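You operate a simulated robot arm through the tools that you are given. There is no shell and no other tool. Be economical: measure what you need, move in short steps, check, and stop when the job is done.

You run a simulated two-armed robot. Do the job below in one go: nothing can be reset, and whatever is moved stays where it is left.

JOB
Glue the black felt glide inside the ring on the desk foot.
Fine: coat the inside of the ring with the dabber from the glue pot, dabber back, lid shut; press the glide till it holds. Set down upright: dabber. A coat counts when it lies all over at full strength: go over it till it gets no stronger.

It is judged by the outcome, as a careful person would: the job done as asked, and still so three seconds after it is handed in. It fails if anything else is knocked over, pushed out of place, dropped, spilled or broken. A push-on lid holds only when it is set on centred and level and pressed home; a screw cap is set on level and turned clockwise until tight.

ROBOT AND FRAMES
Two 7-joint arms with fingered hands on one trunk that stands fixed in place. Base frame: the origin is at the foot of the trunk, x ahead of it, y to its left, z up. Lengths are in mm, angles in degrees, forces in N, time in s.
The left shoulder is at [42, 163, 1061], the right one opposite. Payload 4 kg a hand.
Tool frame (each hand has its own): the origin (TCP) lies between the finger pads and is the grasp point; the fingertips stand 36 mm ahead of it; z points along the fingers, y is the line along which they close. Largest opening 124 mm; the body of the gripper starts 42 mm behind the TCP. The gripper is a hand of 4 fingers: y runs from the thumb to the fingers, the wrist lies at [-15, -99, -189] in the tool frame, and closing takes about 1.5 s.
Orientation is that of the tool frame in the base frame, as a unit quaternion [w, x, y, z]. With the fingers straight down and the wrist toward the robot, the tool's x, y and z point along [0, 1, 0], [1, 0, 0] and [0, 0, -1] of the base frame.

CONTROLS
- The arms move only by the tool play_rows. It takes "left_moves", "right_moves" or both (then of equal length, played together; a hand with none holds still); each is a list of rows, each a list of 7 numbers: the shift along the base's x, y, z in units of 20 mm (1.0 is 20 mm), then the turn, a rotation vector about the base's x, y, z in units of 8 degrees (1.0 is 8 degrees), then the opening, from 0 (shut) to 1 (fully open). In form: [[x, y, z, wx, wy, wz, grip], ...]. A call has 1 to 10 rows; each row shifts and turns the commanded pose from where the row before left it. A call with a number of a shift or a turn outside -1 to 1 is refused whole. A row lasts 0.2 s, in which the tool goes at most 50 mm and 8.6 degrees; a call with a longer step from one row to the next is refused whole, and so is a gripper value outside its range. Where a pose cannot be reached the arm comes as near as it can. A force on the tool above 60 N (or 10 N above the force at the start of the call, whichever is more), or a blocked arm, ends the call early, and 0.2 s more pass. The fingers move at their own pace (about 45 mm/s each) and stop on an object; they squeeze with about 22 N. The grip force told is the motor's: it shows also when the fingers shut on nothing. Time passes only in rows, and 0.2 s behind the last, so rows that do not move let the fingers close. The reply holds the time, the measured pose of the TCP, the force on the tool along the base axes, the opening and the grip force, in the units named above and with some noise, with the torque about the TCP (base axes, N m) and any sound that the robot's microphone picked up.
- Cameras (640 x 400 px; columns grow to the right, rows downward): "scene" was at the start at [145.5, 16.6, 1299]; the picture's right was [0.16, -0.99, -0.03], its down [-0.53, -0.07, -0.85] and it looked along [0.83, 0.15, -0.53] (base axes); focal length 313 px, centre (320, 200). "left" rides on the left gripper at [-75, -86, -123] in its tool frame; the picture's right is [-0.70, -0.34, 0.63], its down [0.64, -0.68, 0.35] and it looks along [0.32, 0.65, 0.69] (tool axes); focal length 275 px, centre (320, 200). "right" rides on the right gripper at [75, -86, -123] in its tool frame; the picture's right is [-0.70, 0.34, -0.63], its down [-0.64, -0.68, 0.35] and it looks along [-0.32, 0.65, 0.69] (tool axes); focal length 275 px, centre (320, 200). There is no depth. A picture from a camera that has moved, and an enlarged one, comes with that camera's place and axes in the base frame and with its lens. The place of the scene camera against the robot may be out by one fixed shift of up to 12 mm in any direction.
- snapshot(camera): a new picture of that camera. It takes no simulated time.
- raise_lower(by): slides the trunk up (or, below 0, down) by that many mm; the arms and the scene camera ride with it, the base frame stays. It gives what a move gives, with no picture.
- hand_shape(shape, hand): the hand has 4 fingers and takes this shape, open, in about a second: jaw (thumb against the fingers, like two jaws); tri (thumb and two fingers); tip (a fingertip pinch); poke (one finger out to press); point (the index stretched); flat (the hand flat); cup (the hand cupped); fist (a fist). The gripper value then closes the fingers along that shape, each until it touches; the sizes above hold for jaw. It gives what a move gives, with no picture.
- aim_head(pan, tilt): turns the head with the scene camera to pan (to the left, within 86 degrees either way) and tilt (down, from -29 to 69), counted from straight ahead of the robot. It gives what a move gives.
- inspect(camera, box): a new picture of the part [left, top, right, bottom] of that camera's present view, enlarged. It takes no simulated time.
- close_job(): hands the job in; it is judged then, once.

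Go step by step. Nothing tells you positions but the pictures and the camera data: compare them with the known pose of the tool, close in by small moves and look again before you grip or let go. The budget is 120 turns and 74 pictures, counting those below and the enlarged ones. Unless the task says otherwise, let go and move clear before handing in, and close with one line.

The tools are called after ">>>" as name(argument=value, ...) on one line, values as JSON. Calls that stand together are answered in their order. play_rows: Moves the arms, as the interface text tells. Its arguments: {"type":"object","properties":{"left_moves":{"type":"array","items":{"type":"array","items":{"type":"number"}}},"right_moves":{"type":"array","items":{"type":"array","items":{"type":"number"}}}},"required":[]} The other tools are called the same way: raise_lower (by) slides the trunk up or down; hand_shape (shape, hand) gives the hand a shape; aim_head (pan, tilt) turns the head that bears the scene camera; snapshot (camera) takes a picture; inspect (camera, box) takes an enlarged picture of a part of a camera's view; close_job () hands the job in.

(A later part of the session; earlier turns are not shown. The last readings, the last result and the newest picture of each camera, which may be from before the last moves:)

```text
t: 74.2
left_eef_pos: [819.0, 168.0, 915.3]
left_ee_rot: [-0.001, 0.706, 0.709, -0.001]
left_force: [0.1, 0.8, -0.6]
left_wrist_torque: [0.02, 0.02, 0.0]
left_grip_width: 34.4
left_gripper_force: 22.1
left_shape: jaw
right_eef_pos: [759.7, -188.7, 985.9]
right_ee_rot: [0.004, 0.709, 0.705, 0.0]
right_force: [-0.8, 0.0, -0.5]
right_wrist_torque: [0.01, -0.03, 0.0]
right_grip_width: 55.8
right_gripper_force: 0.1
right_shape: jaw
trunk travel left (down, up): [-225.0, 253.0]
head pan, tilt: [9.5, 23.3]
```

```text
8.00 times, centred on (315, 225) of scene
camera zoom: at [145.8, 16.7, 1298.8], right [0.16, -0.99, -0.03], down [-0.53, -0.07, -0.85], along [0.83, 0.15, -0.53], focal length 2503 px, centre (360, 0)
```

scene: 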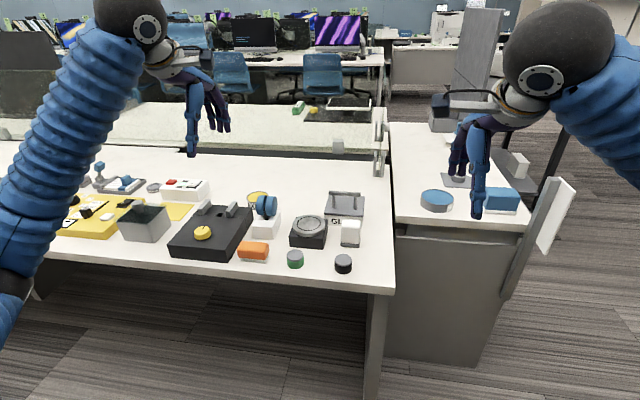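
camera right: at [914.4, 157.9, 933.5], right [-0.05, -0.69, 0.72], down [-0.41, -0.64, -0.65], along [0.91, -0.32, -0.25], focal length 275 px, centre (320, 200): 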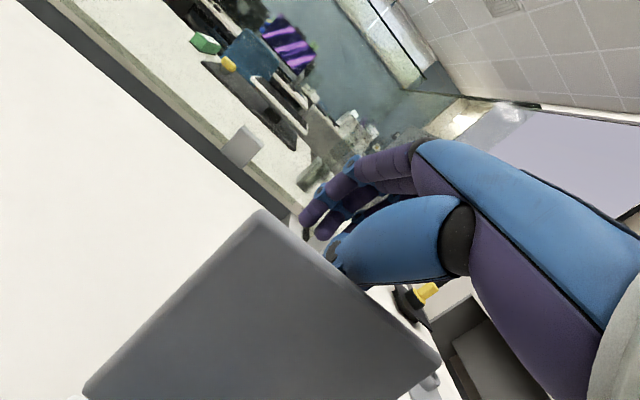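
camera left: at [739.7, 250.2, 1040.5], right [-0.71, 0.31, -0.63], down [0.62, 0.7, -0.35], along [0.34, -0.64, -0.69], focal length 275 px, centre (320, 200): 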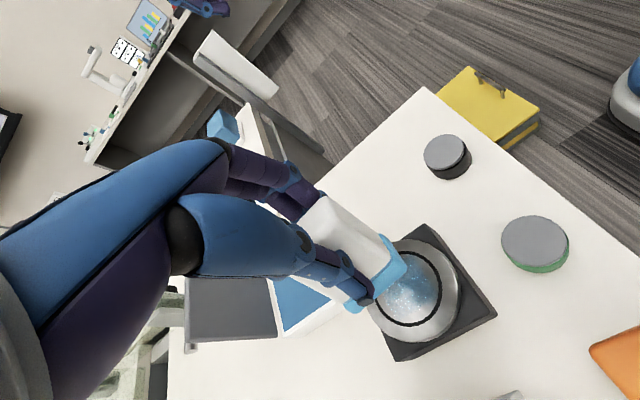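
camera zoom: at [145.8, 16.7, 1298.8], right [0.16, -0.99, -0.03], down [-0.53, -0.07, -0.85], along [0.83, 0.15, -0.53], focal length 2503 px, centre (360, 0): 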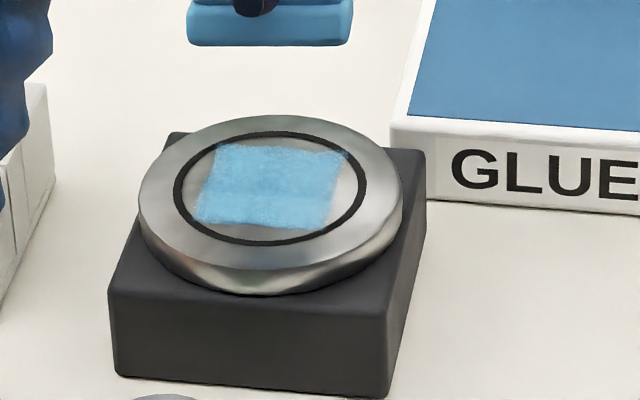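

It is more even now. One more round with firmer pressure goes to the right and left edges, then I compare.

>>> play_rows(left_moves=[[0.25, -0.25, -1, 0, 0, 0, 0], [0, 0, -1, 0, 0, 0, 0], [0, 0, -1, 0, 0, 0, 0], [0, 0, -0.2, 0, 0, 0, 0], [-0.25, 0, 0, 0, 0, 0, 0], [-0.25, 0, 0, 0, 0, 0, 0], [-0.25, 0, 0, 0, 0, 0, 0], [-0.25, 0, 0, 0, 0, 0, 0], [-0.1, 0.2, 0, 0, 0, 0, 0], [0, 0.25, 0, 0, 0, 0, 0]])

>>> play_rows(left_moves=[[0, 0.25, 0, 0, 0, 0, 0], [0.25, 0, 0, 0, 0, 0, 0], [0.25, 0, 0, 0, 0, 0, 0], [0.25, 0, 0, 0, 0, 0, 0], [0.25, 0, 0, 0, 0, 0, 0], [0.15, -0.2, 0, 0, 0, 0, 0], [0, -0.2, 0, 0, 0, 0, 0], [-0.25, -0.2, 0, 0, 0, 0, 0], [-0.25, 0, 0, 0, 0, 0, 0], [-0.2, 0.2, 0, 0, 0, 0, 0]])

>>> play_rows(left_moves=[[0, 0, 1, 0, 0, 0, 0], [0, 0, 1, 0, 0, 0, 0], [0, 0, 1, 0, 0, 0, 0], [0, 0, 0, 0, 0, 0, 0]])

>>> inspect(camera="scene", box=[280, 200, 350, 250])

```text
t: 76.4
left_eef_pos: [799.4, 173.4, 851.6]
left_ee_rot: [0.0, 0.705, 0.709, -0.001]
left_force: [0.1, -3.0, 27.3]
left_wrist_torque: [-0.11, -0.39, -0.04]
left_grip_width: 36.4
left_gripper_force: 21.9
left_shape: jaw
right_eef_pos: [759.9, -190.4, 987.7]
right_ee_rot: [0.005, 0.709, 0.705, 0.001]
right_force: [0.3, 1.1, 0.0]
right_wrist_torque: [0.02, -0.04, 0.05]
right_grip_width: 55.9
right_gripper_force: 0.1
right_shape: jaw
trunk travel left (down, up): [-225.0, 253.0]
head pan, tilt: [9.5, 23.3]
```

```text
t: 78.6
left_eef_pos: [810.1, 168.9, 851.9]
left_ee_rot: [0.0, 0.706, 0.708, -0.001]
left_force: [4.2, -5.2, 16.5]
left_wrist_torque: [-0.11, -0.54, -0.12]
left_grip_width: 35.0
left_gripper_force: 22.4
left_shape: jaw
right_eef_pos: [758.1, -189.9, 987.5]
right_ee_rot: [0.004, 0.709, 0.705, 0.001]
right_force: [0.6, 0.6, -0.9]
right_wrist_torque: [0.0, -0.02, -0.02]
right_grip_width: 55.9
right_gripper_force: 0.0
right_shape: jaw
trunk travel left (down, up): [-225.0, 253.0]
head pan, tilt: [9.5, 23.3]
```

```text
t: 79.6
left_eef_pos: [810.7, 170.1, 908.6]
left_ee_rot: [-0.001, 0.705, 0.709, -0.001]
left_force: [0.1, -1.1, -0.7]
left_wrist_torque: [-0.01, -0.02, -0.03]
left_grip_width: 34.9
left_gripper_force: 21.9
left_shape: jaw
right_eef_pos: [761.2, -189.7, 985.4]
right_ee_rot: [0.005, 0.709, 0.705, 0.0]
right_force: [-0.9, 0.4, 1.1]
right_wrist_torque: [0.01, 0.02, 0.0]
right_grip_width: 56.1
right_gripper_force: 0.1
right_shape: jaw
trunk travel left (down, up): [-225.0, 253.0]
head pan, tilt: [9.5, 23.3]
```

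```text
8.00 times, centred on (315, 225) of scene
camera zoom: at [145.8, 16.8, 1298.8], right [0.16, -0.99, -0.03], down [-0.53, -0.07, -0.85], along [0.83, 0.15, -0.53], focal length 2503 px, centre (360, 0)
```

zoom: 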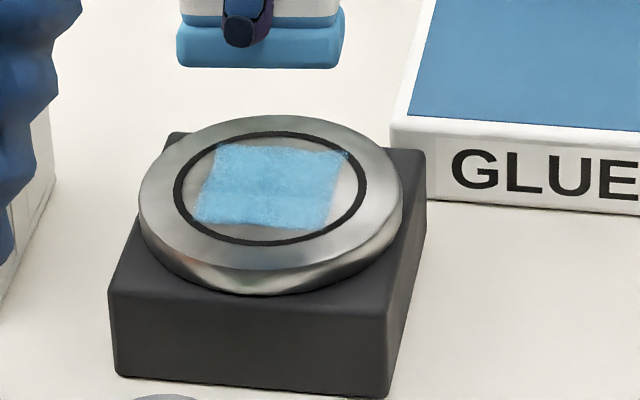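

The coat is brighter and nearly even. I reload once more and do another full round to be sure it stops gaining.

>>> play_rows(left_moves=[[0.88, -0.73, 0, 0, 0, 0, 0], [0.88, -0.73, 0, 0, 0, 0, 0], [0.88, -0.73, 0, 0, 0, 0, 0], [0.88, -0.73, 0, 0, 0, 0, 0], [0.88, -0.73, 0, 0, 0, 0, 0], [0.88, -0.73, -0.5, 0, 0, 0, 0], [0, 0, -1, 0, 0, 0, 0], [0, 0, -1, 0, 0, 0, 0], [0, 0, -0.8, 0, 0, 0, 0], [0, 0, -0.1, 0, 0, 0, 0]])

>>> play_rows(left_moves=[[0, 0, -0.12, 0, 0, 0, 0], [0, 0, -0.12, 0, 0, 0, 0], [0, 0, 0, 0, 0, 0, 0], [0, 0, 0, 0, 0, 0, 0]])

```text
t: 81.8
left_eef_pos: [916.4, 82.0, 842.3]
left_ee_rot: [0.0, 0.706, 0.708, 0.0]
left_force: [0.2, -0.3, 0.0]
left_wrist_torque: [0.02, -0.01, 0.01]
left_grip_width: 34.8
left_gripper_force: 21.7
left_shape: jaw
right_eef_pos: [759.7, -189.1, 987.2]
right_ee_rot: [0.004, 0.709, 0.706, -0.001]
right_force: [0.3, -0.3, -0.3]
right_wrist_torque: [0.05, 0.01, 0.01]
right_grip_width: 56.0
right_gripper_force: 0.0
right_shape: jaw
trunk travel left (down, up): [-225.0, 253.0]
head pan, tilt: [9.5, 23.3]
```

```text
t: 82.8
left_eef_pos: [915.3, 82.7, 837.3]
left_ee_rot: [0.0, 0.705, 0.709, 0.0]
left_force: [0.0, -0.2, -0.4]
left_wrist_torque: [-0.01, 0.0, -0.01]
left_grip_width: 34.9
left_gripper_force: 22.4
left_shape: jaw
right_eef_pos: [760.6, -190.8, 986.0]
right_ee_rot: [0.003, 0.709, 0.705, 0.0]
right_force: [0.1, 0.2, -0.4]
right_wrist_torque: [0.02, -0.05, 0.01]
right_grip_width: 55.7
right_gripper_force: 0.1
right_shape: jaw
trunk travel left (down, up): [-225.0, 253.0]
head pan, tilt: [9.5, 23.3]
```

There is no contact yet; the dabber has slid up about 3 mm in the grip. I go a little lower.

>>> play_rows(left_moves=[[0, 0, -0.12, 0, 0, 0, 0], [0, 0, -0.12, 0, 0, 0, 0], [0, 0, -0.1, 0, 0, 0, 0], [0, 0, 0, 0, 0, 0, 0], [0, 0, 0, 0, 0, 0, 0]])

```text
t: 84.0
left_eef_pos: [914.5, 80.4, 835.5]
left_ee_rot: [0.001, 0.705, 0.709, 0.0]
left_force: [-1.7, 0.0, 25.1]
left_wrist_torque: [-0.05, -0.27, 0.0]
left_grip_width: 34.9
left_gripper_force: 22.3
left_shape: jaw
right_eef_pos: [759.0, -190.3, 987.3]
right_ee_rot: [0.005, 0.709, 0.705, 0.001]
right_force: [-0.1, -1.0, 0.4]
right_wrist_torque: [-0.01, 0.02, -0.01]
right_grip_width: 55.7
right_gripper_force: 0.1
right_shape: jaw
trunk travel left (down, up): [-225.0, 253.0]
head pan, tilt: [9.5, 23.3]
```

The pad is loaded again. I go back over the ring for another full round.

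>>> play_rows(left_moves=[[0, 0, 1, 0, 0, 0, 0], [0, 0, 1, 0, 0, 0, 0], [0, 0, 0.7, 0, 0, 0, 0], [-0.94, 0.88, 0, 0, 0, 0, 0], [-0.94, 0.88, 0, 0, 0, 0, 0], [-0.94, 0.88, 0, 0, 0, 0, 0], [-0.94, 0.88, 0, 0, 0, 0, 0], [-0.94, 0.88, 0, 0, 0, 0, 0], [0, 0, -0.5, 0, 0, 0, 0], [0, 0, 0, 0, 0, 0, 0]])

```text
t: 86.2
left_eef_pos: [822.2, 171.0, 875.4]
left_ee_rot: [0.0, 0.705, 0.709, -0.001]
left_force: [-0.1, 0.3, -0.6]
left_wrist_torque: [0.02, 0.01, 0.01]
left_grip_width: 34.6
left_gripper_force: 22.7
left_shape: jaw
right_eef_pos: [760.1, -189.3, 986.9]
right_ee_rot: [0.004, 0.709, 0.705, -0.001]
right_force: [-0.1, -0.2, -0.6]
right_wrist_torque: [-0.03, -0.02, 0.01]
right_grip_width: 55.8
right_gripper_force: 0.0
right_shape: jaw
trunk travel left (down, up): [-225.0, 253.0]
head pan, tilt: [9.5, 23.3]
```

I press down and rub in three lanes.

>>> play_rows(left_moves=[[0, -0.3, -0.8, 0, 0, 0, 0], [0, 0, -0.55, 0, 0, 0, 0], [-0.25, 0, 0, 0, 0, 0, 0], [-0.25, 0, 0, 0, 0, 0, 0], [-0.25, 0, 0, 0, 0, 0, 0], [-0.25, 0, 0, 0, 0, 0, 0], [0, 0.3, 0, 0, 0, 0, 0], [0.25, 0, 0, 0, 0, 0, 0], [0.25, 0, 0, 0, 0, 0, 0], [0.25, 0, 0, 0, 0, 0, 0]])

>>> play_rows(left_moves=[[0.25, 0, 0, 0, 0, 0, 0], [0, 0.3, 0, 0, 0, 0, 0], [-0.25, 0, 0, 0, 0, 0, 0], [-0.25, 0, 0, 0, 0, 0, 0], [-0.25, 0, 0, 0, 0, 0, 0], [-0.25, 0, 0, 0, 0, 0, 0], [0, -0.3, 0, 0, 0, 0, 0], [0.25, 0, 0, 0, 0, 0, 0], [0.25, 0, 0, 0, 0, 0, 0], [0.25, 0, 0, 0, 0, 0, 0]])

>>> play_rows(left_moves=[[0, 0, 1, 0, 0, 0, 0], [0, 0, 1, 0, 0, 0, 0], [0, 0, 1, 0, 0, 0, 0], [0, 0, 0, 0, 0, 0, 0]])

>>> inspect(camera="scene", box=[280, 200, 350, 250])

```text
t: 88.4
left_eef_pos: [815.4, 170.1, 849.0]
left_ee_rot: [0.001, 0.706, 0.708, 0.001]
left_force: [-10.4, -1.5, 30.8]
left_wrist_torque: [-0.13, 0.23, 0.0]
left_grip_width: 35.5
left_gripper_force: 22.1
left_shape: jaw
right_eef_pos: [756.6, -189.3, 988.5]
right_ee_rot: [0.006, 0.709, 0.706, 0.001]
right_force: [0.5, -0.1, 0.0]
right_wrist_torque: [-0.02, -0.01, 0.03]
right_grip_width: 55.8
right_gripper_force: 0.0
right_shape: jaw
trunk travel left (down, up): [-225.0, 253.0]
head pan, tilt: [9.5, 23.3]
```

```text
t: 90.6
left_eef_pos: [816.9, 168.5, 850.7]
left_ee_rot: [-0.001, 0.706, 0.708, -0.001]
left_force: [-6.4, -0.2, 19.3]
left_wrist_torque: [-0.09, 0.1, 0.0]
left_grip_width: 35.5
left_gripper_force: 22.1
left_shape: jaw
right_eef_pos: [757.4, -190.8, 987.8]
right_ee_rot: [0.004, 0.709, 0.705, 0.0]
right_force: [-0.1, -0.1, 1.0]
right_wrist_torque: [-0.03, 0.01, -0.01]
right_grip_width: 55.9
right_gripper_force: 0.0
right_shape: jaw
trunk travel left (down, up): [-225.0, 253.0]
head pan, tilt: [9.5, 23.3]
```

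```text
t: 91.6
left_eef_pos: [819.3, 170.6, 908.1]
left_ee_rot: [0.0, 0.705, 0.709, -0.001]
left_force: [0.0, 0.6, -0.3]
left_wrist_torque: [0.01, 0.0, 0.04]
left_grip_width: 34.7
left_gripper_force: 22.3
left_shape: jaw
right_eef_pos: [760.2, -189.3, 985.6]
right_ee_rot: [0.005, 0.709, 0.705, -0.001]
right_force: [-0.2, 1.0, 0.8]
right_wrist_torque: [0.0, -0.03, 0.02]
right_grip_width: 55.6
right_gripper_force: 0.0
right_shape: jaw
trunk travel left (down, up): [-225.0, 253.0]
head pan, tilt: [9.5, 23.3]
```

```text
8.00 times, centred on (315, 225) of scene
camera zoom: at [145.8, 16.7, 1298.8], right [0.16, -0.99, -0.03], down [-0.53, -0.07, -0.85], along [0.83, 0.15, -0.53], focal length 2503 px, centre (360, 0)
```

zoom: 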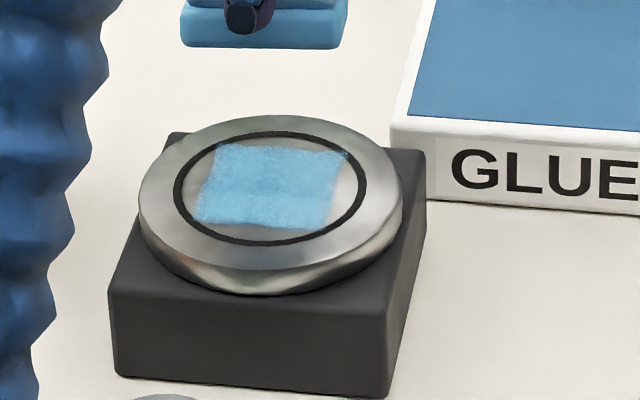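

The coat no longer changes, so it is at full strength. Now I take the dabber back to where it stood.

>>> play_rows(left_moves=[[-0.07, -0.96, 0, 0, 0, 0, 0], [-0.07, -0.96, 0, 0, 0, 0, 0], [-0.07, -0.96, 0, 0, 0, 0, 0], [-0.07, -0.96, 0, 0, 0, 0, 0], [-0.07, -0.96, -0.5, 0, 0, 0, 0], [-0.07, -0.96, -1, 0, 0, 0, 0], [0, 0, -1, 0, 0, 0, 0], [0, 0, -1, 0, 0, 0, 0], [0, 0, -1, 0, 0, 0, 0], [0, 0, 0, 0, 0, 0, 0]])

>>> inspect(camera="scene", box=[270, 170, 410, 280])

```text
t: 93.8
left_eef_pos: [808.9, 55.0, 819.6]
left_ee_rot: [-0.001, 0.706, 0.709, 0.0]
left_force: [0.2, 0.6, -0.7]
left_wrist_torque: [-0.03, 0.03, 0.01]
left_grip_width: 34.8
left_gripper_force: 22.0
left_shape: jaw
right_eef_pos: [760.5, -189.6, 986.0]
right_ee_rot: [0.004, 0.709, 0.705, -0.001]
right_force: [0.5, -0.1, -0.2]
right_wrist_torque: [-0.01, 0.03, 0.0]
right_grip_width: 55.7
right_gripper_force: 0.1
right_shape: jaw
trunk travel left (down, up): [-225.0, 253.0]
head pan, tilt: [9.5, 23.3]
```

```text
3.64 times, centred on (340, 225) of scene
camera zoom: at [145.5, 16.6, 1299.0], right [0.16, -0.99, -0.03], down [-0.53, -0.07, -0.85], along [0.83, 0.15, -0.53], focal length 1138 px, centre (247, 109)
```

zoom: 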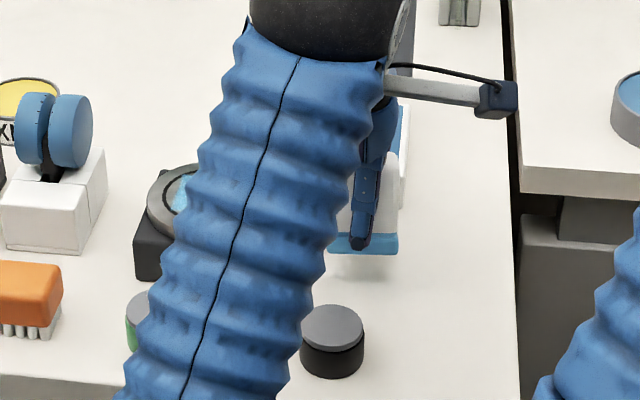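

Good. I lower it slowly until it touches the desk.

>>> play_rows(left_moves=[[0.1, 0, -0.4, 0, 0, 0, 0], [0, 0, -0.2, 0, 0, 0, 0], [0, 0, -0.1, 0, 0, 0, 0], [0, 0, 0, 0, 0, 0, 0]])

```text
t: 94.8
left_eef_pos: [810.4, 53.7, 805.0]
left_ee_rot: [-0.001, 0.705, 0.709, 0.0]
left_force: [1.3, -0.6, -0.1]
left_wrist_torque: [-0.03, -0.04, -0.02]
left_grip_width: 34.8
left_gripper_force: 22.2
left_shape: jaw
right_eef_pos: [760.7, -190.3, 986.0]
right_ee_rot: [0.004, 0.709, 0.705, 0.001]
right_force: [-1.0, -0.4, 0.1]
right_wrist_torque: [-0.03, 0.02, 0.01]
right_grip_width: 55.9
right_gripper_force: 0.0
right_shape: jaw
trunk travel left (down, up): [-225.0, 253.0]
head pan, tilt: [9.5, 23.3]
```

>>> play_rows(left_moves=[[0, 0.05, -0.06, 0, 0, 0, 0], [0, 0, -0.06, 0, 0, 0, 0], [0, 0, -0.06, 0, 0, 0, 0], [0, 0, 0, 0, 0, 0, 0]])

```text
t: 95.8
left_eef_pos: [810.6, 54.6, 800.9]
left_ee_rot: [0.001, 0.705, 0.709, 0.0]
left_force: [0.1, 0.6, 2.8]
left_wrist_torque: [-0.01, -0.03, -0.02]
left_grip_width: 34.6
left_gripper_force: 22.1
left_shape: jaw
right_eef_pos: [760.9, -189.4, 986.3]
right_ee_rot: [0.004, 0.709, 0.705, -0.001]
right_force: [0.6, 0.6, 0.1]
right_wrist_torque: [-0.03, -0.01, 0.02]
right_grip_width: 55.8
right_gripper_force: 0.1
right_shape: jaw
trunk travel left (down, up): [-225.0, 253.0]
head pan, tilt: [9.5, 23.3]
```

It touches down. I seat it slightly, open the fingers and lift off.

>>> play_rows(left_moves=[[0, 0, -0.08, 0, 0, 0, 0], [0, 0, 0, 0, 0, 0, 0.3], [0, 0, 0, 0, 0, 0, 0.6], [0, 0, 0, 0, 0, 0, 0.6], [0, 0, 0, 0, 0, 0, 0.6], [0, 0, 0.5, 0, 0, 0, 0.6], [0, 0, 1, 0, 0, 0, 0.6], [0, 0, 1, 0, 0, 0, 0.6], [0, 0, 1, 0, 0, 0, 0.6], [0, 0, 0, 0, 0, 0, 0.6]])

>>> snapshot(camera="left")

```text
t: 98.0
left_eef_pos: [809.6, 52.4, 868.9]
left_ee_rot: [-0.001, 0.705, 0.709, -0.001]
left_force: [0.4, -0.5, 0.2]
left_wrist_torque: [0.01, 0.05, 0.01]
left_grip_width: 74.3
left_gripper_force: 0.2
left_shape: jaw
right_eef_pos: [759.7, -190.9, 986.2]
right_ee_rot: [0.004, 0.709, 0.706, 0.0]
right_force: [0.4, -0.1, 0.1]
right_wrist_torque: [-0.04, 0.01, -0.03]
right_grip_width: 56.0
right_gripper_force: 0.0
right_shape: jaw
trunk travel left (down, up): [-225.0, 253.0]
head pan, tilt: [9.5, 23.3]
```

```text
17 pictures are left
camera left: at [723.7, -22.2, 991.4], right [-0.33, -0.7, -0.63], down [-0.69, 0.64, -0.35], along [0.65, 0.32, -0.69], focal length 275 px, centre (320, 200)
```

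left: 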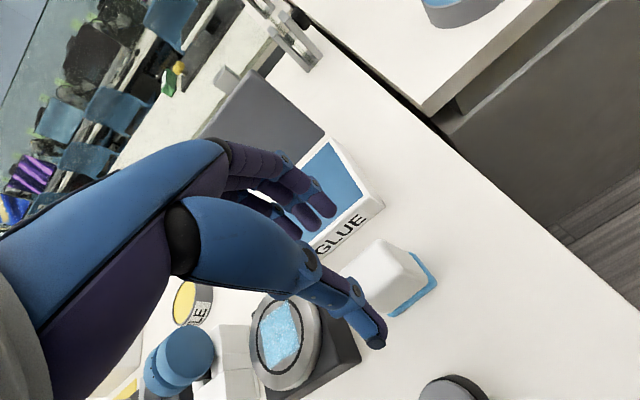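

The dabber stands upright in its place. Next I move the left hand over the black glide at about (712, 65) and look.

>>> play_rows(left_moves=[[-0.98, 0.12, 0, 0, 0, 0, 0.65], [-0.98, 0.12, 0, 0, 0, 0, 0.65], [-0.98, 0.12, 0, 0, 0, 0, 0.65], [-0.98, 0.12, 0, 0, 0, 0, 0.65], [-0.98, 0.15, 0, 0, 0, -0.05, 0.65], [0, 0, -0.5, 0, 0, 0, 0.65], [0, 0, -0.6, 0, 0, 0, 0.65], [0, 0, 0, 0, 0, 0, 0.65]])

>>> snapshot(camera="left")

>>> inspect(camera="scene", box=[290, 190, 410, 280])

```text
t: 99.8
left_eef_pos: [712.8, 68.0, 845.4]
left_ee_rot: [0.0, 0.708, 0.707, 0.0]
left_force: [-0.5, -0.1, 0.4]
left_wrist_torque: [-0.02, -0.01, -0.01]
left_grip_width: 80.0
left_gripper_force: 0.1
left_shape: jaw
right_eef_pos: [759.9, -189.7, 986.4]
right_ee_rot: [0.004, 0.709, 0.705, 0.0]
right_force: [-0.6, 0.1, 0.4]
right_wrist_torque: [-0.02, 0.02, 0.02]
right_grip_width: 55.9
right_gripper_force: 0.0
right_shape: jaw
trunk travel left (down, up): [-225.0, 253.0]
head pan, tilt: [9.5, 23.3]
```

```text
16 pictures are left
camera left: at [625.2, -6.5, 970.6], right [-0.34, -0.7, -0.63], down [-0.68, 0.65, -0.35], along [0.65, 0.31, -0.69], focal length 275 px, centre (320, 200)
```

left: 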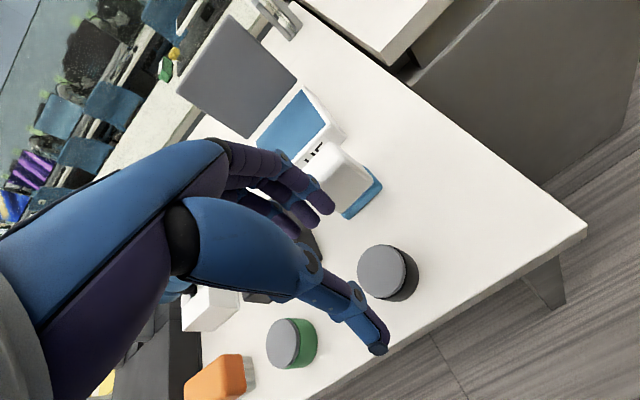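

```text
4.44 times, centred on (350, 235) of scene
camera zoom: at [145.5, 16.6, 1299.0], right [0.16, -0.99, -0.03], down [-0.53, -0.07, -0.85], along [0.83, 0.15, -0.53], focal length 1390 px, centre (187, 44)
```

zoom: 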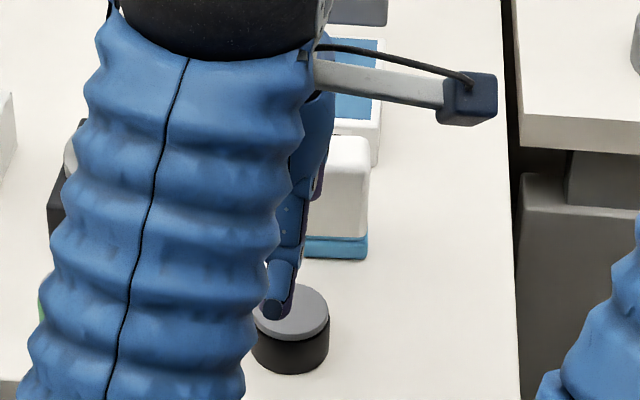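

The glide's true centre is about (712, 63). I shift 5 mm in y and go down.

>>> play_rows(left_moves=[[0, -0.25, -0.8, 0, 0, 0, 0.65], [0, 0, -0.8, 0, 0, 0, 0.65], [0, 0, -0.6, 0, 0, 0, 0.65], [0, 0, -0.3, 0, 0, 0, 0.65], [0, 0, 0, 0, 0, 0, 0.65]])

>>> inspect(camera="left", box=[220, 140, 470, 370])

```text
t: 101.0
left_eef_pos: [713.9, 64.6, 796.7]
left_ee_rot: [-0.001, 0.707, 0.707, 0.001]
left_force: [0.8, 0.1, -0.3]
left_wrist_torque: [0.01, -0.01, 0.03]
left_grip_width: 80.6
left_gripper_force: 0.1
left_shape: jaw
right_eef_pos: [760.0, -190.0, 986.0]
right_ee_rot: [0.004, 0.709, 0.705, 0.0]
right_force: [0.1, 0.1, 1.1]
right_wrist_torque: [0.01, 0.0, 0.02]
right_grip_width: 55.8
right_gripper_force: 0.1
right_shape: jaw
trunk travel left (down, up): [-225.0, 253.0]
head pan, tilt: [9.5, 23.3]
```

```text
1.74 times, centred on (345, 255) of left
camera zoom: at [625.3, -9.4, 920.8], right [-0.34, -0.7, -0.63], down [-0.68, 0.65, -0.35], along [0.65, 0.31, -0.69], focal length 479 px, centre (276, 104)
```

zoom: 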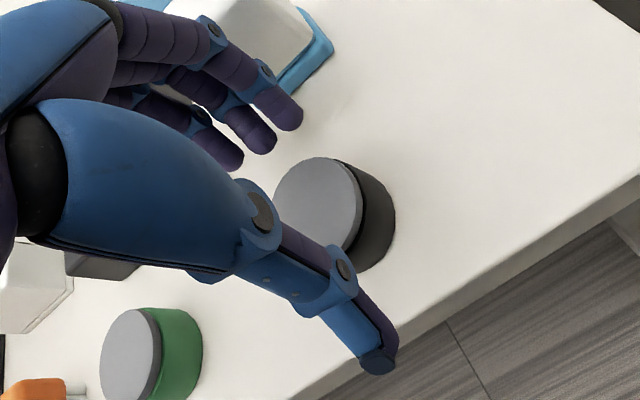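

The glide is centred between thumb and fingers. I go 4 mm lower and close.

>>> play_rows(left_moves=[[0.05, 0, -0.2, 0, 0, 0, 0.5], [0, 0, 0, 0, 0, 0, 0.35], [0, 0, 0, 0, 0, 0, 0.1], [0, 0, 0, 0, 0, 0, 0], [0, 0, 0, 0, 0, 0, 0], [0, 0, 0, 0, 0, 0, 0], [0, 0, 0, 0, 0, 0, 0]])

>>> inspect(camera="left", box=[220, 140, 470, 370])

```text
t: 102.6
left_eef_pos: [713.1, 65.3, 793.2]
left_ee_rot: [0.0, 0.708, 0.706, 0.0]
left_force: [-1.2, 0.7, 4.5]
left_wrist_torque: [-0.01, 0.02, 0.0]
left_grip_width: 40.3
left_gripper_force: 21.6
left_shape: jaw
right_eef_pos: [759.3, -190.6, 986.5]
right_ee_rot: [0.004, 0.709, 0.705, 0.001]
right_force: [-0.1, 0.4, -0.1]
right_wrist_torque: [0.01, 0.01, 0.02]
right_grip_width: 55.8
right_gripper_force: 0.1
right_shape: jaw
trunk travel left (down, up): [-225.0, 253.0]
head pan, tilt: [9.5, 23.3]
```

```text
1.74 times, centred on (345, 255) of left
camera zoom: at [625.3, -9.8, 917.8], right [-0.34, -0.7, -0.63], down [-0.68, 0.65, -0.35], along [0.65, 0.31, -0.69], focal length 479 px, centre (276, 104)
```

zoom: 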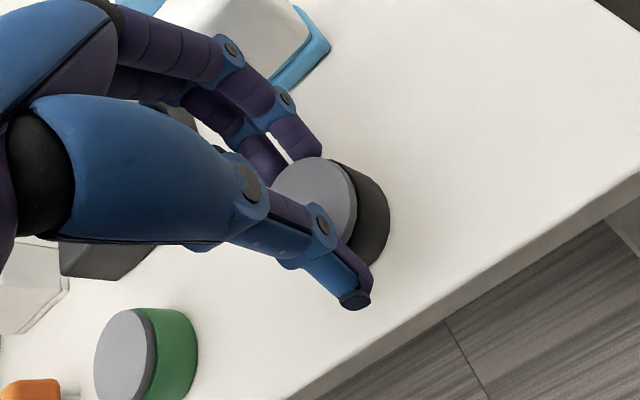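

The glide is held at 40 mm. I lift it and carry it over the ring.

>>> play_rows(left_moves=[[0, 0, 0.8, 0, 0, 0, 0], [0, 0, 1, 0, 0, 0, 0], [0, 0, 1, 0, 0, 0, 0], [0, 0, 1, 0, 0, 0, 0], [0.85, 0.88, 0.5, 0, 0, 0, 0], [0.85, 0.88, 0, 0, 0, 0, 0], [0.85, 0.88, 0, 0, 0, 0, 0], [0.85, 0.88, 0, 0, 0, 0, 0], [0.85, 0.88, 0, 0, 0, 0, 0], [0.8, 0.88, 0, 0, 0, 0, 0]])

>>> play_rows(left_moves=[[0, 0, -0.5, 0, 0, 0, 0], [0, 0, -0.5, 0, 0, 0, 0], [0, 0, 0, 0, 0, 0, 0]])

>>> inspect(camera="scene", box=[280, 200, 350, 250])

>>> inspect(camera="left", box=[280, 170, 480, 350])

```text
t: 104.8
left_eef_pos: [817.5, 167.0, 876.6]
left_ee_rot: [0.0, 0.708, 0.707, -0.002]
left_force: [-0.2, -0.1, 0.1]
left_wrist_torque: [0.03, 0.01, 0.0]
left_grip_width: 39.1
left_gripper_force: 22.4
left_shape: jaw
right_eef_pos: [760.1, -188.8, 985.6]
right_ee_rot: [0.004, 0.709, 0.705, 0.0]
right_force: [0.0, 0.3, 0.6]
right_wrist_torque: [0.01, 0.0, 0.03]
right_grip_width: 55.8
right_gripper_force: 0.1
right_shape: jaw
trunk travel left (down, up): [-225.0, 253.0]
head pan, tilt: [9.5, 23.3]
```

```text
t: 105.6
left_eef_pos: [816.1, 169.1, 857.7]
left_ee_rot: [-0.001, 0.707, 0.707, -0.001]
left_force: [0.4, 0.0, -1.0]
left_wrist_torque: [0.01, -0.01, -0.02]
left_grip_width: 39.1
left_gripper_force: 21.7
left_shape: jaw
right_eef_pos: [760.0, -189.4, 986.2]
right_ee_rot: [0.003, 0.709, 0.705, 0.0]
right_force: [-0.3, 0.4, 0.5]
right_wrist_torque: [-0.02, -0.01, 0.01]
right_grip_width: 55.8
right_gripper_force: 0.1
right_shape: jaw
trunk travel left (down, up): [-225.0, 253.0]
head pan, tilt: [9.5, 23.3]
```

```text
8.00 times, centred on (315, 225) of scene
camera zoom: at [145.6, 16.6, 1299.0], right [0.16, -0.99, -0.03], down [-0.53, -0.07, -0.85], along [0.83, 0.15, -0.53], focal length 2503 px, centre (360, 0)
```

zoom: 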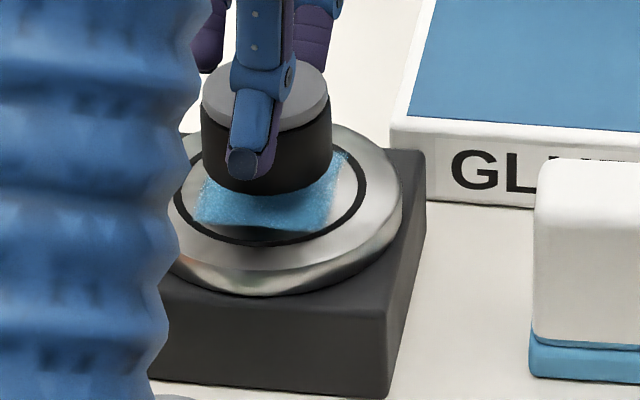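

```text
2.22 times, centred on (380, 260) of left
camera zoom: at [729.3, 94.4, 981.2], right [-0.34, -0.7, -0.63], down [-0.68, 0.65, -0.35], along [0.65, 0.31, -0.69], focal length 612 px, centre (187, 67)
```

zoom: 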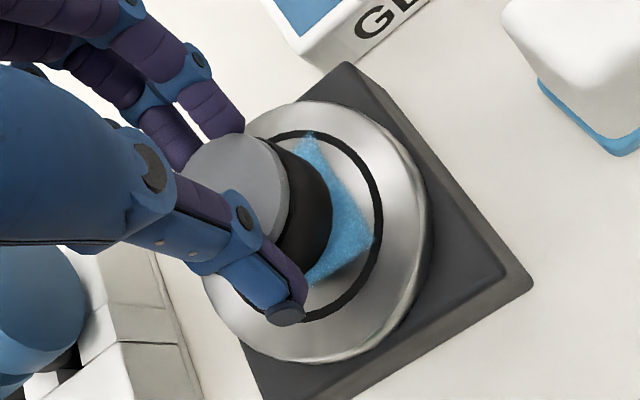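

The glide is centred in y. I lower further and check the front-to-back alignment close to the surface.

>>> play_rows(left_moves=[[0, 0, -0.3, 0, 0, 0, 0], [0, 0, -0.2, 0, 0, 0, 0], [0, 0, 0, 0, 0, 0, 0]])

>>> inspect(camera="scene", box=[280, 200, 350, 250])

```text
t: 106.4
left_eef_pos: [814.3, 167.8, 848.3]
left_ee_rot: [0.0, 0.708, 0.707, 0.0]
left_force: [-0.3, 0.2, -0.6]
left_wrist_torque: [-0.04, 0.02, -0.02]
left_grip_width: 39.3
left_gripper_force: 21.8
left_shape: jaw
right_eef_pos: [759.5, -189.1, 985.8]
right_ee_rot: [0.004, 0.709, 0.705, 0.0]
right_force: [-0.3, 0.6, 0.3]
right_wrist_torque: [0.01, 0.01, 0.0]
right_grip_width: 55.7
right_gripper_force: 0.0
right_shape: jaw
trunk travel left (down, up): [-225.0, 253.0]
head pan, tilt: [9.5, 23.3]
```

```text
8.00 times, centred on (315, 225) of scene
camera zoom: at [145.6, 16.6, 1299.0], right [0.16, -0.99, -0.03], down [-0.53, -0.07, -0.85], along [0.83, 0.15, -0.53], focal length 2503 px, centre (360, 0)
```

zoom: 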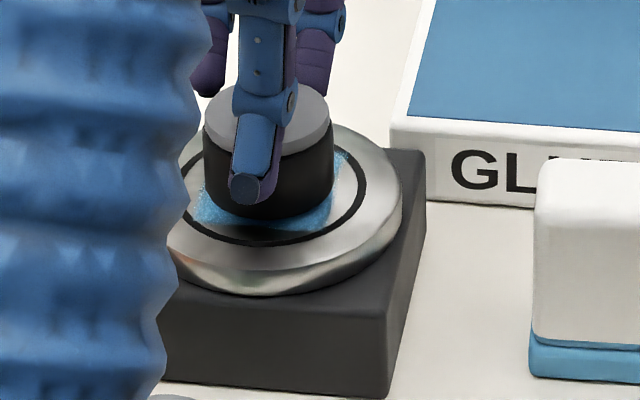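

The glide sits slightly toward the front. I shift it 5 mm back and press down onto the glue.

>>> play_rows(left_moves=[[0.25, 0.02, 0, 0, 0, 0, 0], [0, 0, -0.1, 0, 0, 0, 0], [0, 0, -0.1, 0, 0, 0, 0], [0, 0, 0, 0, 0, 0, 0]])

>>> inspect(camera="scene", box=[280, 200, 350, 250])

```text
t: 107.4
left_eef_pos: [819.3, 168.8, 845.9]
left_ee_rot: [0.0, 0.708, 0.707, 0.0]
left_force: [-0.4, 0.3, 2.1]
left_wrist_torque: [-0.02, -0.02, -0.03]
left_grip_width: 39.3
left_gripper_force: 22.3
left_shape: jaw
right_eef_pos: [759.7, -189.7, 986.3]
right_ee_rot: [0.003, 0.709, 0.705, -0.001]
right_force: [-0.4, 0.1, -0.6]
right_wrist_torque: [-0.02, -0.01, 0.0]
right_grip_width: 55.9
right_gripper_force: 0.1
right_shape: jaw
trunk travel left (down, up): [-225.0, 253.0]
head pan, tilt: [9.5, 23.3]
```

```text
8.00 times, centred on (315, 225) of scene
camera zoom: at [145.4, 16.6, 1299.0], right [0.16, -0.99, -0.03], down [-0.53, -0.07, -0.85], along [0.83, 0.15, -0.53], focal length 2503 px, centre (360, 0)
```

zoom: 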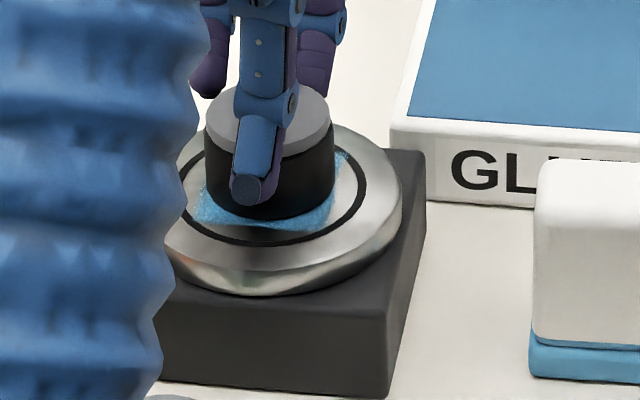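

It is in contact and centred. I press through the grip and hold for a few seconds.

>>> play_rows(left_moves=[[0, 0, -0.2, 0, 0, 0, 0], [0, 0, -0.2, 0, 0, 0, 0], [0, 0, 0, 0, 0, 0, 0], [0, 0, 0, 0, 0, 0, 0], [0, 0, 0, 0, 0, 0, 0], [0, 0, 0, 0, 0, 0, 0], [0, 0, 0, 0, 0, 0, 0], [0, 0, 0, 0, 0, 0, 0], [0, 0, 0, 0, 0, 0, 0], [0, 0, 0, 0, 0, 0, 0]])

>>> play_rows(left_moves=[[0, 0, -0.05, 0, 0, 0, 0], [0, 0, 0, 0, 0, 0, 0], [0, 0, 0, 0, 0, 0, 0], [0, 0, 0, 0, 0, 0, 0], [0, 0, 0, 0, 0, 0, 0], [0, 0, 0, 0, 0, 0, 0], [0, 0, 0, 0, 0, 0, 0], [0, 0, 0, 0, 0, 0, 0], [0, 0, 0, 0, 0, 0, 0], [0, 0, 0, 0, 0, 0, 0]])

```text
t: 109.6
left_eef_pos: [817.2, 168.5, 841.1]
left_ee_rot: [0.001, 0.707, 0.707, 0.001]
left_force: [5.4, -0.6, 50.8]
left_wrist_torque: [-0.03, -0.32, 0.02]
left_grip_width: 41.7
left_gripper_force: 22.0
left_shape: jaw
right_eef_pos: [757.1, -190.3, 988.2]
right_ee_rot: [0.004, 0.709, 0.705, 0.002]
right_force: [0.3, 0.6, -0.2]
right_wrist_torque: [0.04, -0.01, 0.01]
right_grip_width: 56.1
right_gripper_force: 0.0
right_shape: jaw
trunk travel left (down, up): [-225.0, 253.0]
head pan, tilt: [9.5, 23.3]
heard: snap
```

```text
t: 111.8
left_eef_pos: [818.9, 167.6, 840.9]
left_ee_rot: [0.002, 0.707, 0.707, 0.003]
left_force: [3.4, -0.3, 54.5]
left_wrist_torque: [-0.03, -0.25, -0.02]
left_grip_width: 42.0
left_gripper_force: 22.3
left_shape: jaw
right_eef_pos: [757.8, -190.0, 988.5]
right_ee_rot: [0.005, 0.709, 0.705, 0.0]
right_force: [-0.7, 0.4, 0.1]
right_wrist_torque: [-0.01, 0.0, 0.01]
right_grip_width: 55.9
right_gripper_force: 0.0
right_shape: jaw
trunk travel left (down, up): [-225.0, 253.0]
head pan, tilt: [9.5, 23.3]
```

I heard a snap, so the glide is bonded, and I've held 50 N for about 4 s. I ease off, open and lift away.

>>> play_rows(left_moves=[[0, 0, 0.3, 0, 0, 0, 0], [0, 0, 0, 0, 0, 0, 0.35], [0, 0, 0, 0, 0, 0, 0.6], [0, 0, 0, 0, 0, 0, 0.6], [0, 0, 0, 0, 0, 0, 0.6], [0, 0, 0.6, 0, 0, 0, 0.6], [0, 0, 1, 0, 0, 0, 0.6], [0, 0, 1, 0, 0, 0, 0.6], [0, 0, 1, 0, 0, 0, 0.6], [-0.8, 0.8, 1, 0, 0, 0, 0.6]])

>>> inspect(camera="scene", box=[250, 140, 410, 270])

```text
t: 114.0
left_eef_pos: [806.2, 185.3, 934.5]
left_ee_rot: [0.0, 0.708, 0.707, 0.0]
left_force: [0.0, 0.3, 0.3]
left_wrist_torque: [0.0, 0.0, 0.0]
left_grip_width: 74.2
left_gripper_force: 0.2
left_shape: jaw
right_eef_pos: [760.0, -188.5, 986.8]
right_ee_rot: [0.005, 0.709, 0.705, 0.0]
right_force: [0.4, -0.3, 0.6]
right_wrist_torque: [0.0, 0.01, 0.0]
right_grip_width: 55.7
right_gripper_force: 0.0
right_shape: jaw
trunk travel left (down, up): [-225.0, 253.0]
head pan, tilt: [9.5, 23.3]
```

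```text
3.08 times, centred on (330, 205) of scene
camera zoom: at [145.2, 16.9, 1299.0], right [0.16, -0.99, -0.03], down [-0.53, -0.07, -0.85], along [0.83, 0.15, -0.53], focal length 963 px, centre (289, 185)
```

zoom: 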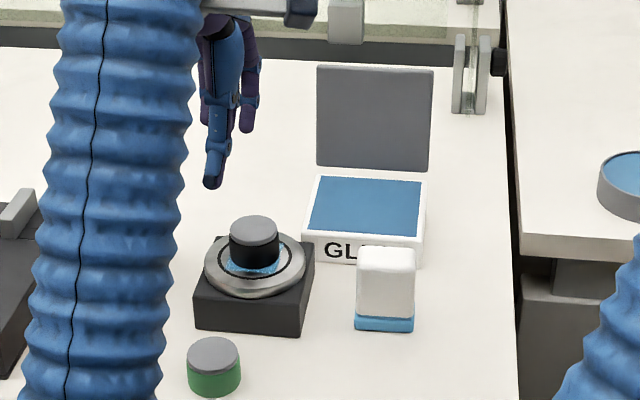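

The glide sits upright and centred inside the ring. Now I shut the lid: the left hand clears out while the right hand goes back toward the lid handle.

>>> play_rows(left_moves=[[-0.6, 0.7, 0.3, 0, 0, 0, 0.6], [-0.6, 0.7, 0.3, 0, 0, 0, 0.6], [-0.6, 0.7, 0.3, 0, 0, 0, 0.6], [-0.6, 0.7, 0.3, 0, 0, 0, 0.6], [-0.6, 0.7, 0.3, 0, 0, 0, 0.6], [-0.6, 0.7, 0.3, 0, 0, 0, 0.6], [-0.6, 0.7, 0.3, 0, 0, 0, 0.6], [-0.6, 0.7, 0.3, 0, 0, 0, 0.6], [0, 0, 0, 0, 0, 0, 0.6], [0, 0, 0, 0, 0, 0, 0.6]], right_moves=[[0.8, 0.8, 0.2, 0, 0, 0, 0.5], [0.8, 0.8, 0.2, 0, 0, 0, 0.5], [0.8, 0.8, 0, 0, 0, 0, 0.5], [0.8, 0.8, 0, 0, 0, 0, 0.5], [0.8, 0.8, 0, 0, 0, 0, 0.5], [0.8, 0.8, 0, 0, 0, 0, 0.5], [0.8, 0.8, 0, 0, 0, 0, 0.5], [0.8, 0.8, 0, 0, 0, 0, 0.5], [0.8, 0.8, 0, 0, 0, 0, 0.5], [0.8, 0.8, 0, 0, 0, 0, 0.5]])

```text
t: 116.2
left_eef_pos: [708.6, 299.3, 983.4]
left_ee_rot: [0.0, 0.707, 0.707, 0.001]
left_force: [0.4, 0.0, 0.2]
left_wrist_torque: [0.03, -0.03, 0.0]
left_grip_width: 74.2
left_gripper_force: 0.0
left_shape: jaw
right_eef_pos: [922.5, -27.8, 996.5]
right_ee_rot: [0.002, 0.708, 0.706, 0.0]
right_force: [-0.1, -0.4, -0.6]
right_wrist_torque: [0.01, 0.02, 0.0]
right_grip_width: 61.7
right_gripper_force: 0.1
right_shape: jaw
trunk travel left (down, up): [-225.0, 253.0]
head pan, tilt: [9.5, 23.3]
```

>>> play_rows(right_moves=[[0.82, 0.69, 0, 0, -0.49, 0, 0.5], [0.82, 0.69, 0, 0, -0.49, 0, 0.5], [0.82, 0.69, 0, 0, -0.49, 0, 0.5], [0.82, 0.69, 0, 0, -0.49, 0, 0.5], [0.82, 0.69, 0, 0, -0.49, 0, 0.5], [0.82, 0.69, 0, 0, -0.49, 0, 0.5], [0.82, 0.69, -0.3, 0, -0.49, 0, 0.5], [0.82, 0.69, -0.3, 0, -0.49, 0, 0.5], [0, 0, 0, 0, 0, 0, 0.5]])

>>> snapshot(camera="right")

```text
t: 118.2
left_eef_pos: [708.3, 298.8, 982.3]
left_ee_rot: [0.0, 0.708, 0.706, 0.001]
left_force: [0.0, -0.5, 0.6]
left_wrist_torque: [0.01, -0.03, -0.02]
left_grip_width: 74.2
left_gripper_force: 0.1
left_shape: jaw
right_eef_pos: [1051.2, 84.1, 984.7]
right_ee_rot: [0.193, 0.682, 0.679, 0.191]
right_force: [0.1, -0.2, 0.0]
right_wrist_torque: [0.02, -0.01, 0.0]
right_grip_width: 62.0
right_gripper_force: 0.1
right_shape: jaw
trunk travel left (down, up): [-225.0, 253.0]
head pan, tilt: [9.5, 23.3]
```

```text
7 pictures are left
camera right: at [913.4, 159.8, 1044.3], right [-0.05, -0.69, 0.72], down [-0.4, -0.64, -0.65], along [0.91, -0.32, -0.25], focal length 275 px, centre (320, 200)
```

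right: 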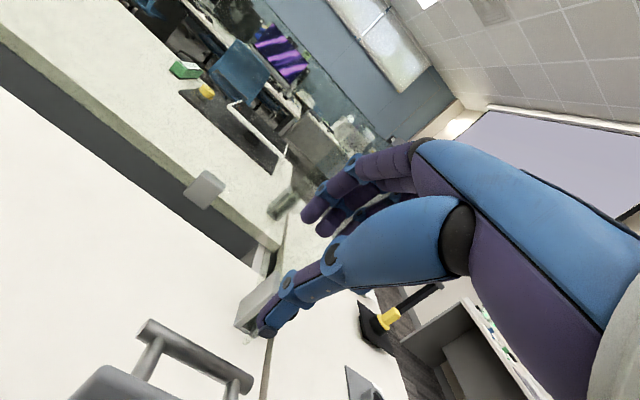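

The handle bar is at about (1062, 83, 850), with the lid leaning slightly further back. I go down the way I came out, fingers open around the bar.

>>> play_rows(right_moves=[[0.1, -0.03, -1, 0, 0, 0, 0.45], [0, 0, -1, 0, 0, 0, 0.45], [0, 0, -1, 0, 0, 0, 0.45], [0, 0, -1, 0, 0, 0, 0.45], [0, 0, -1, 0, 0, 0, 0.45], [0, 0, -0.6, 0, 0, 0, 0.45], [0, 0, 0, 0, 0, 0, 0.45]])

>>> snapshot(camera="right")

```text
t: 119.8
left_eef_pos: [707.3, 297.6, 984.1]
left_ee_rot: [0.0, 0.708, 0.707, 0.0]
left_force: [-0.5, 0.6, 0.6]
left_wrist_torque: [0.01, 0.06, -0.03]
left_grip_width: 74.4
left_gripper_force: 0.1
left_shape: jaw
right_eef_pos: [1053.1, 80.6, 874.3]
right_ee_rot: [0.193, 0.682, 0.679, 0.191]
right_force: [0.8, 0.1, 3.0]
right_wrist_torque: [0.0, 0.14, -0.02]
right_grip_width: 55.7
right_gripper_force: 0.1
right_shape: jaw
trunk travel left (down, up): [-225.0, 253.0]
head pan, tilt: [9.5, 23.3]
```

```text
6 pictures are left
camera right: at [916.0, 156.8, 933.0], right [-0.05, -0.69, 0.72], down [-0.4, -0.64, -0.65], along [0.91, -0.32, -0.25], focal length 275 px, centre (320, 200)
```

right: 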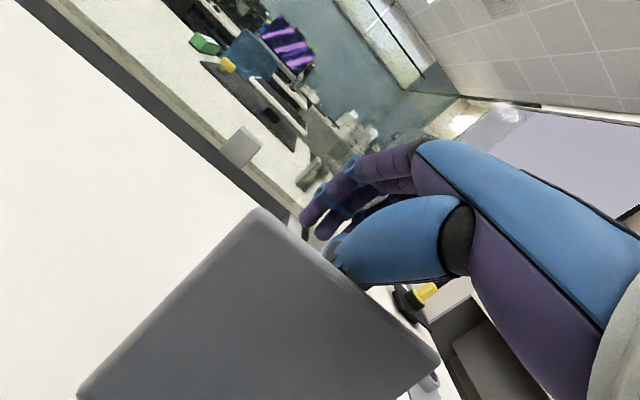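

The hand is in the same place as when I let go. I close on the bar and start pulling it forward along the arc.

>>> play_rows(right_moves=[[0, 0, 0, 0, 0, 0, 0.2], [0, 0, 0, 0, 0, 0, 0], [0, 0, 0, 0, 0, 0, 0], [0, 0, 0, 0, 0, 0, 0], [0, 0, 0, 0, 0, 0, 0], [0, 0, 0, 0, 0, 0, 0], [-0.2, 0, 0, 0, 0, 0, 0], [-0.3, 0, 0.05, 0, 0, 0, 0], [-0.3, 0, 0.05, 0, 0, 0, 0], [0, 0, 0, 0, 0, 0, 0]])

```text
t: 122.0
left_eef_pos: [707.9, 298.5, 984.8]
left_ee_rot: [0.0, 0.707, 0.707, 0.0]
left_force: [-0.1, -0.2, 0.6]
left_wrist_torque: [0.01, 0.01, 0.0]
left_grip_width: 74.2
left_gripper_force: 0.1
left_shape: jaw
right_eef_pos: [1038.0, 80.3, 875.0]
right_ee_rot: [0.193, 0.683, 0.678, 0.19]
right_force: [2.4, -3.3, 1.5]
right_wrist_torque: [0.02, -0.15, 0.0]
right_grip_width: 11.6
right_gripper_force: 22.2
right_shape: jaw
trunk travel left (down, up): [-225.0, 253.0]
head pan, tilt: [9.5, 23.3]
```

The bar is gripped at 11.6 mm. I continue forward, rising slightly to the top of the arc.

>>> play_rows(right_moves=[[-0.45, 0, 0.2, 0, 0, 0, 0], [-0.45, 0, 0.15, 0, 0, 0, 0], [-0.45, 0, 0.1, 0, 0, 0, 0], [-0.45, 0, 0.1, 0, 0, 0, 0], [-0.45, 0, 0.05, 0, 0.3, 0, 0], [0, 0, 0, 0, 0, 0, 0]])

>>> inspect(camera="right", box=[80, 100, 460, 400])

```text
t: 123.4
left_eef_pos: [709.7, 299.5, 981.9]
left_ee_rot: [0.001, 0.708, 0.707, -0.001]
left_force: [0.7, -0.4, 0.1]
left_wrist_torque: [0.01, -0.02, 0.01]
left_grip_width: 74.0
left_gripper_force: 0.1
left_shape: jaw
right_eef_pos: [996.0, 76.4, 886.9]
right_ee_rot: [0.184, 0.688, 0.68, 0.175]
right_force: [-0.8, 19.7, -21.7]
right_wrist_torque: [0.16, 0.0, 0.22]
right_grip_width: 12.3
right_gripper_force: 22.1
right_shape: jaw
trunk travel left (down, up): [-225.0, 253.0]
head pan, tilt: [9.5, 23.3]
```

```text
1.33 times, centred on (270, 250) of right
camera zoom: at [862.3, 153.2, 951.6], right [-0.02, -0.69, 0.72], down [-0.43, -0.65, -0.63], along [0.9, -0.33, -0.28], focal length 367 px, centre (387, 133)
```

zoom: 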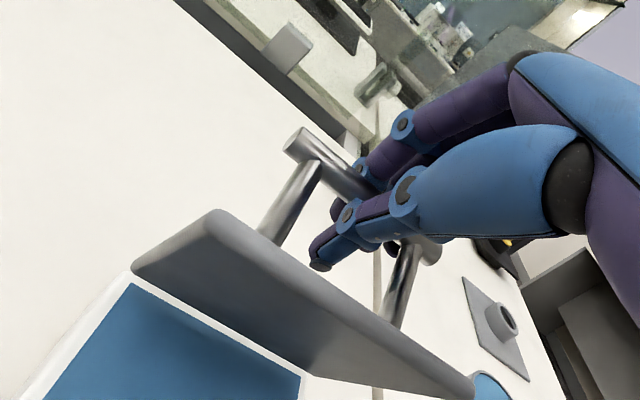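

The lid is about 55° open. I ease the sideways and upward pull and carry on down the arc while unpitching the hand.

>>> play_rows(right_moves=[[-0.2, 0.15, -0.3, 0, 0.4, 0, 0], [-0.4, 0.1, 0, 0, 0.5, 0, 0], [-0.4, 0, -0.05, 0, 0.5, 0, 0], [-0.4, 0, -0.1, 0, 0.5, 0, 0], [-0.4, 0, -0.2, 0, 0.5, 0, 0], [0, 0, 0, 0, 0, 0, 0]])

```text
t: 124.8
left_eef_pos: [708.3, 298.0, 982.3]
left_ee_rot: [0.0, 0.708, 0.706, -0.001]
left_force: [-0.5, -0.6, 1.0]
left_wrist_torque: [-0.02, 0.01, 0.0]
left_grip_width: 74.0
left_gripper_force: 0.1
left_shape: jaw
right_eef_pos: [959.5, 87.6, 873.3]
right_ee_rot: [0.062, 0.706, 0.703, 0.059]
right_force: [2.1, -4.4, -4.6]
right_wrist_torque: [-0.02, -0.02, -0.1]
right_grip_width: 7.9
right_gripper_force: 22.1
right_shape: jaw
trunk travel left (down, up): [-225.0, 253.0]
head pan, tilt: [9.5, 23.3]
```

Forces are small. I continue down the arc until the lid is nearly shut.

>>> play_rows(right_moves=[[-0.4, -0.1, -0.15, 0, 0.5, 0, 0], [-0.4, 0, -0.2, 0, 0.4, 0, 0], [-0.4, 0, -0.25, 0, 0, 0, 0], [-0.35, 0, -0.3, 0, 0, 0, 0], [-0.3, 0, -0.3, 0, 0, 0, 0], [0, 0, 0, 0, 0, 0, 0]])

>>> inspect(camera="right", box=[120, 120, 420, 370])

```text
t: 126.2
left_eef_pos: [709.2, 299.9, 983.5]
left_ee_rot: [-0.001, 0.708, 0.707, -0.001]
left_force: [0.0, 0.7, -0.4]
left_wrist_torque: [-0.02, 0.03, 0.0]
left_grip_width: 74.1
left_gripper_force: 0.1
left_shape: jaw
right_eef_pos: [920.5, 85.1, 848.9]
right_ee_rot: [0.019, 0.708, 0.706, 0.015]
right_force: [8.3, 7.8, -4.5]
right_wrist_torque: [0.17, -0.2, 0.05]
right_grip_width: 7.3
right_gripper_force: 22.3
right_shape: jaw
trunk travel left (down, up): [-225.0, 253.0]
head pan, tilt: [9.5, 23.3]
```

```text
1.60 times, centred on (270, 245) of right
camera zoom: at [828.7, 162.6, 966.4], right [0.3, -0.69, 0.65], down [-0.67, -0.64, -0.37], along [0.68, -0.32, -0.66], focal length 440 px, centre (400, 128)
```

zoom: 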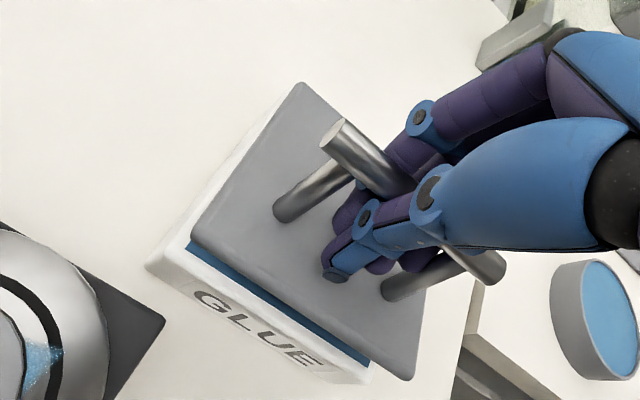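

The lid is almost shut. I bring it down and start to press.

>>> play_rows(right_moves=[[-0.2, 0, -0.3, 0, 0.1, 0, 0], [-0.15, 0, -0.3, 0, 0, 0, 0], [0, 0, -0.3, 0, 0, 0, 0], [0, 0, -0.3, 0, 0, 0, 0], [0, 0, -0.3, 0, 0, 0, 0], [0, 0, 0, 0, 0, 0, 0]])

```text
t: 127.6
left_eef_pos: [707.3, 295.2, 984.0]
left_ee_rot: [0.001, 0.709, 0.705, 0.0]
left_force: [-0.2, -0.3, 0.6]
left_wrist_torque: [-0.02, 0.04, 0.02]
left_grip_width: 73.9
left_gripper_force: 0.1
left_shape: jaw
right_eef_pos: [916.3, 75.8, 830.9]
right_ee_rot: [0.02, 0.712, 0.702, 0.013]
right_force: [-14.8, 14.4, 10.0]
right_wrist_torque: [0.06, -0.19, 0.11]
right_grip_width: 9.6
right_gripper_force: 22.0
right_shape: jaw
trunk travel left (down, up): [-225.0, 253.0]
head pan, tilt: [9.5, 23.3]
```

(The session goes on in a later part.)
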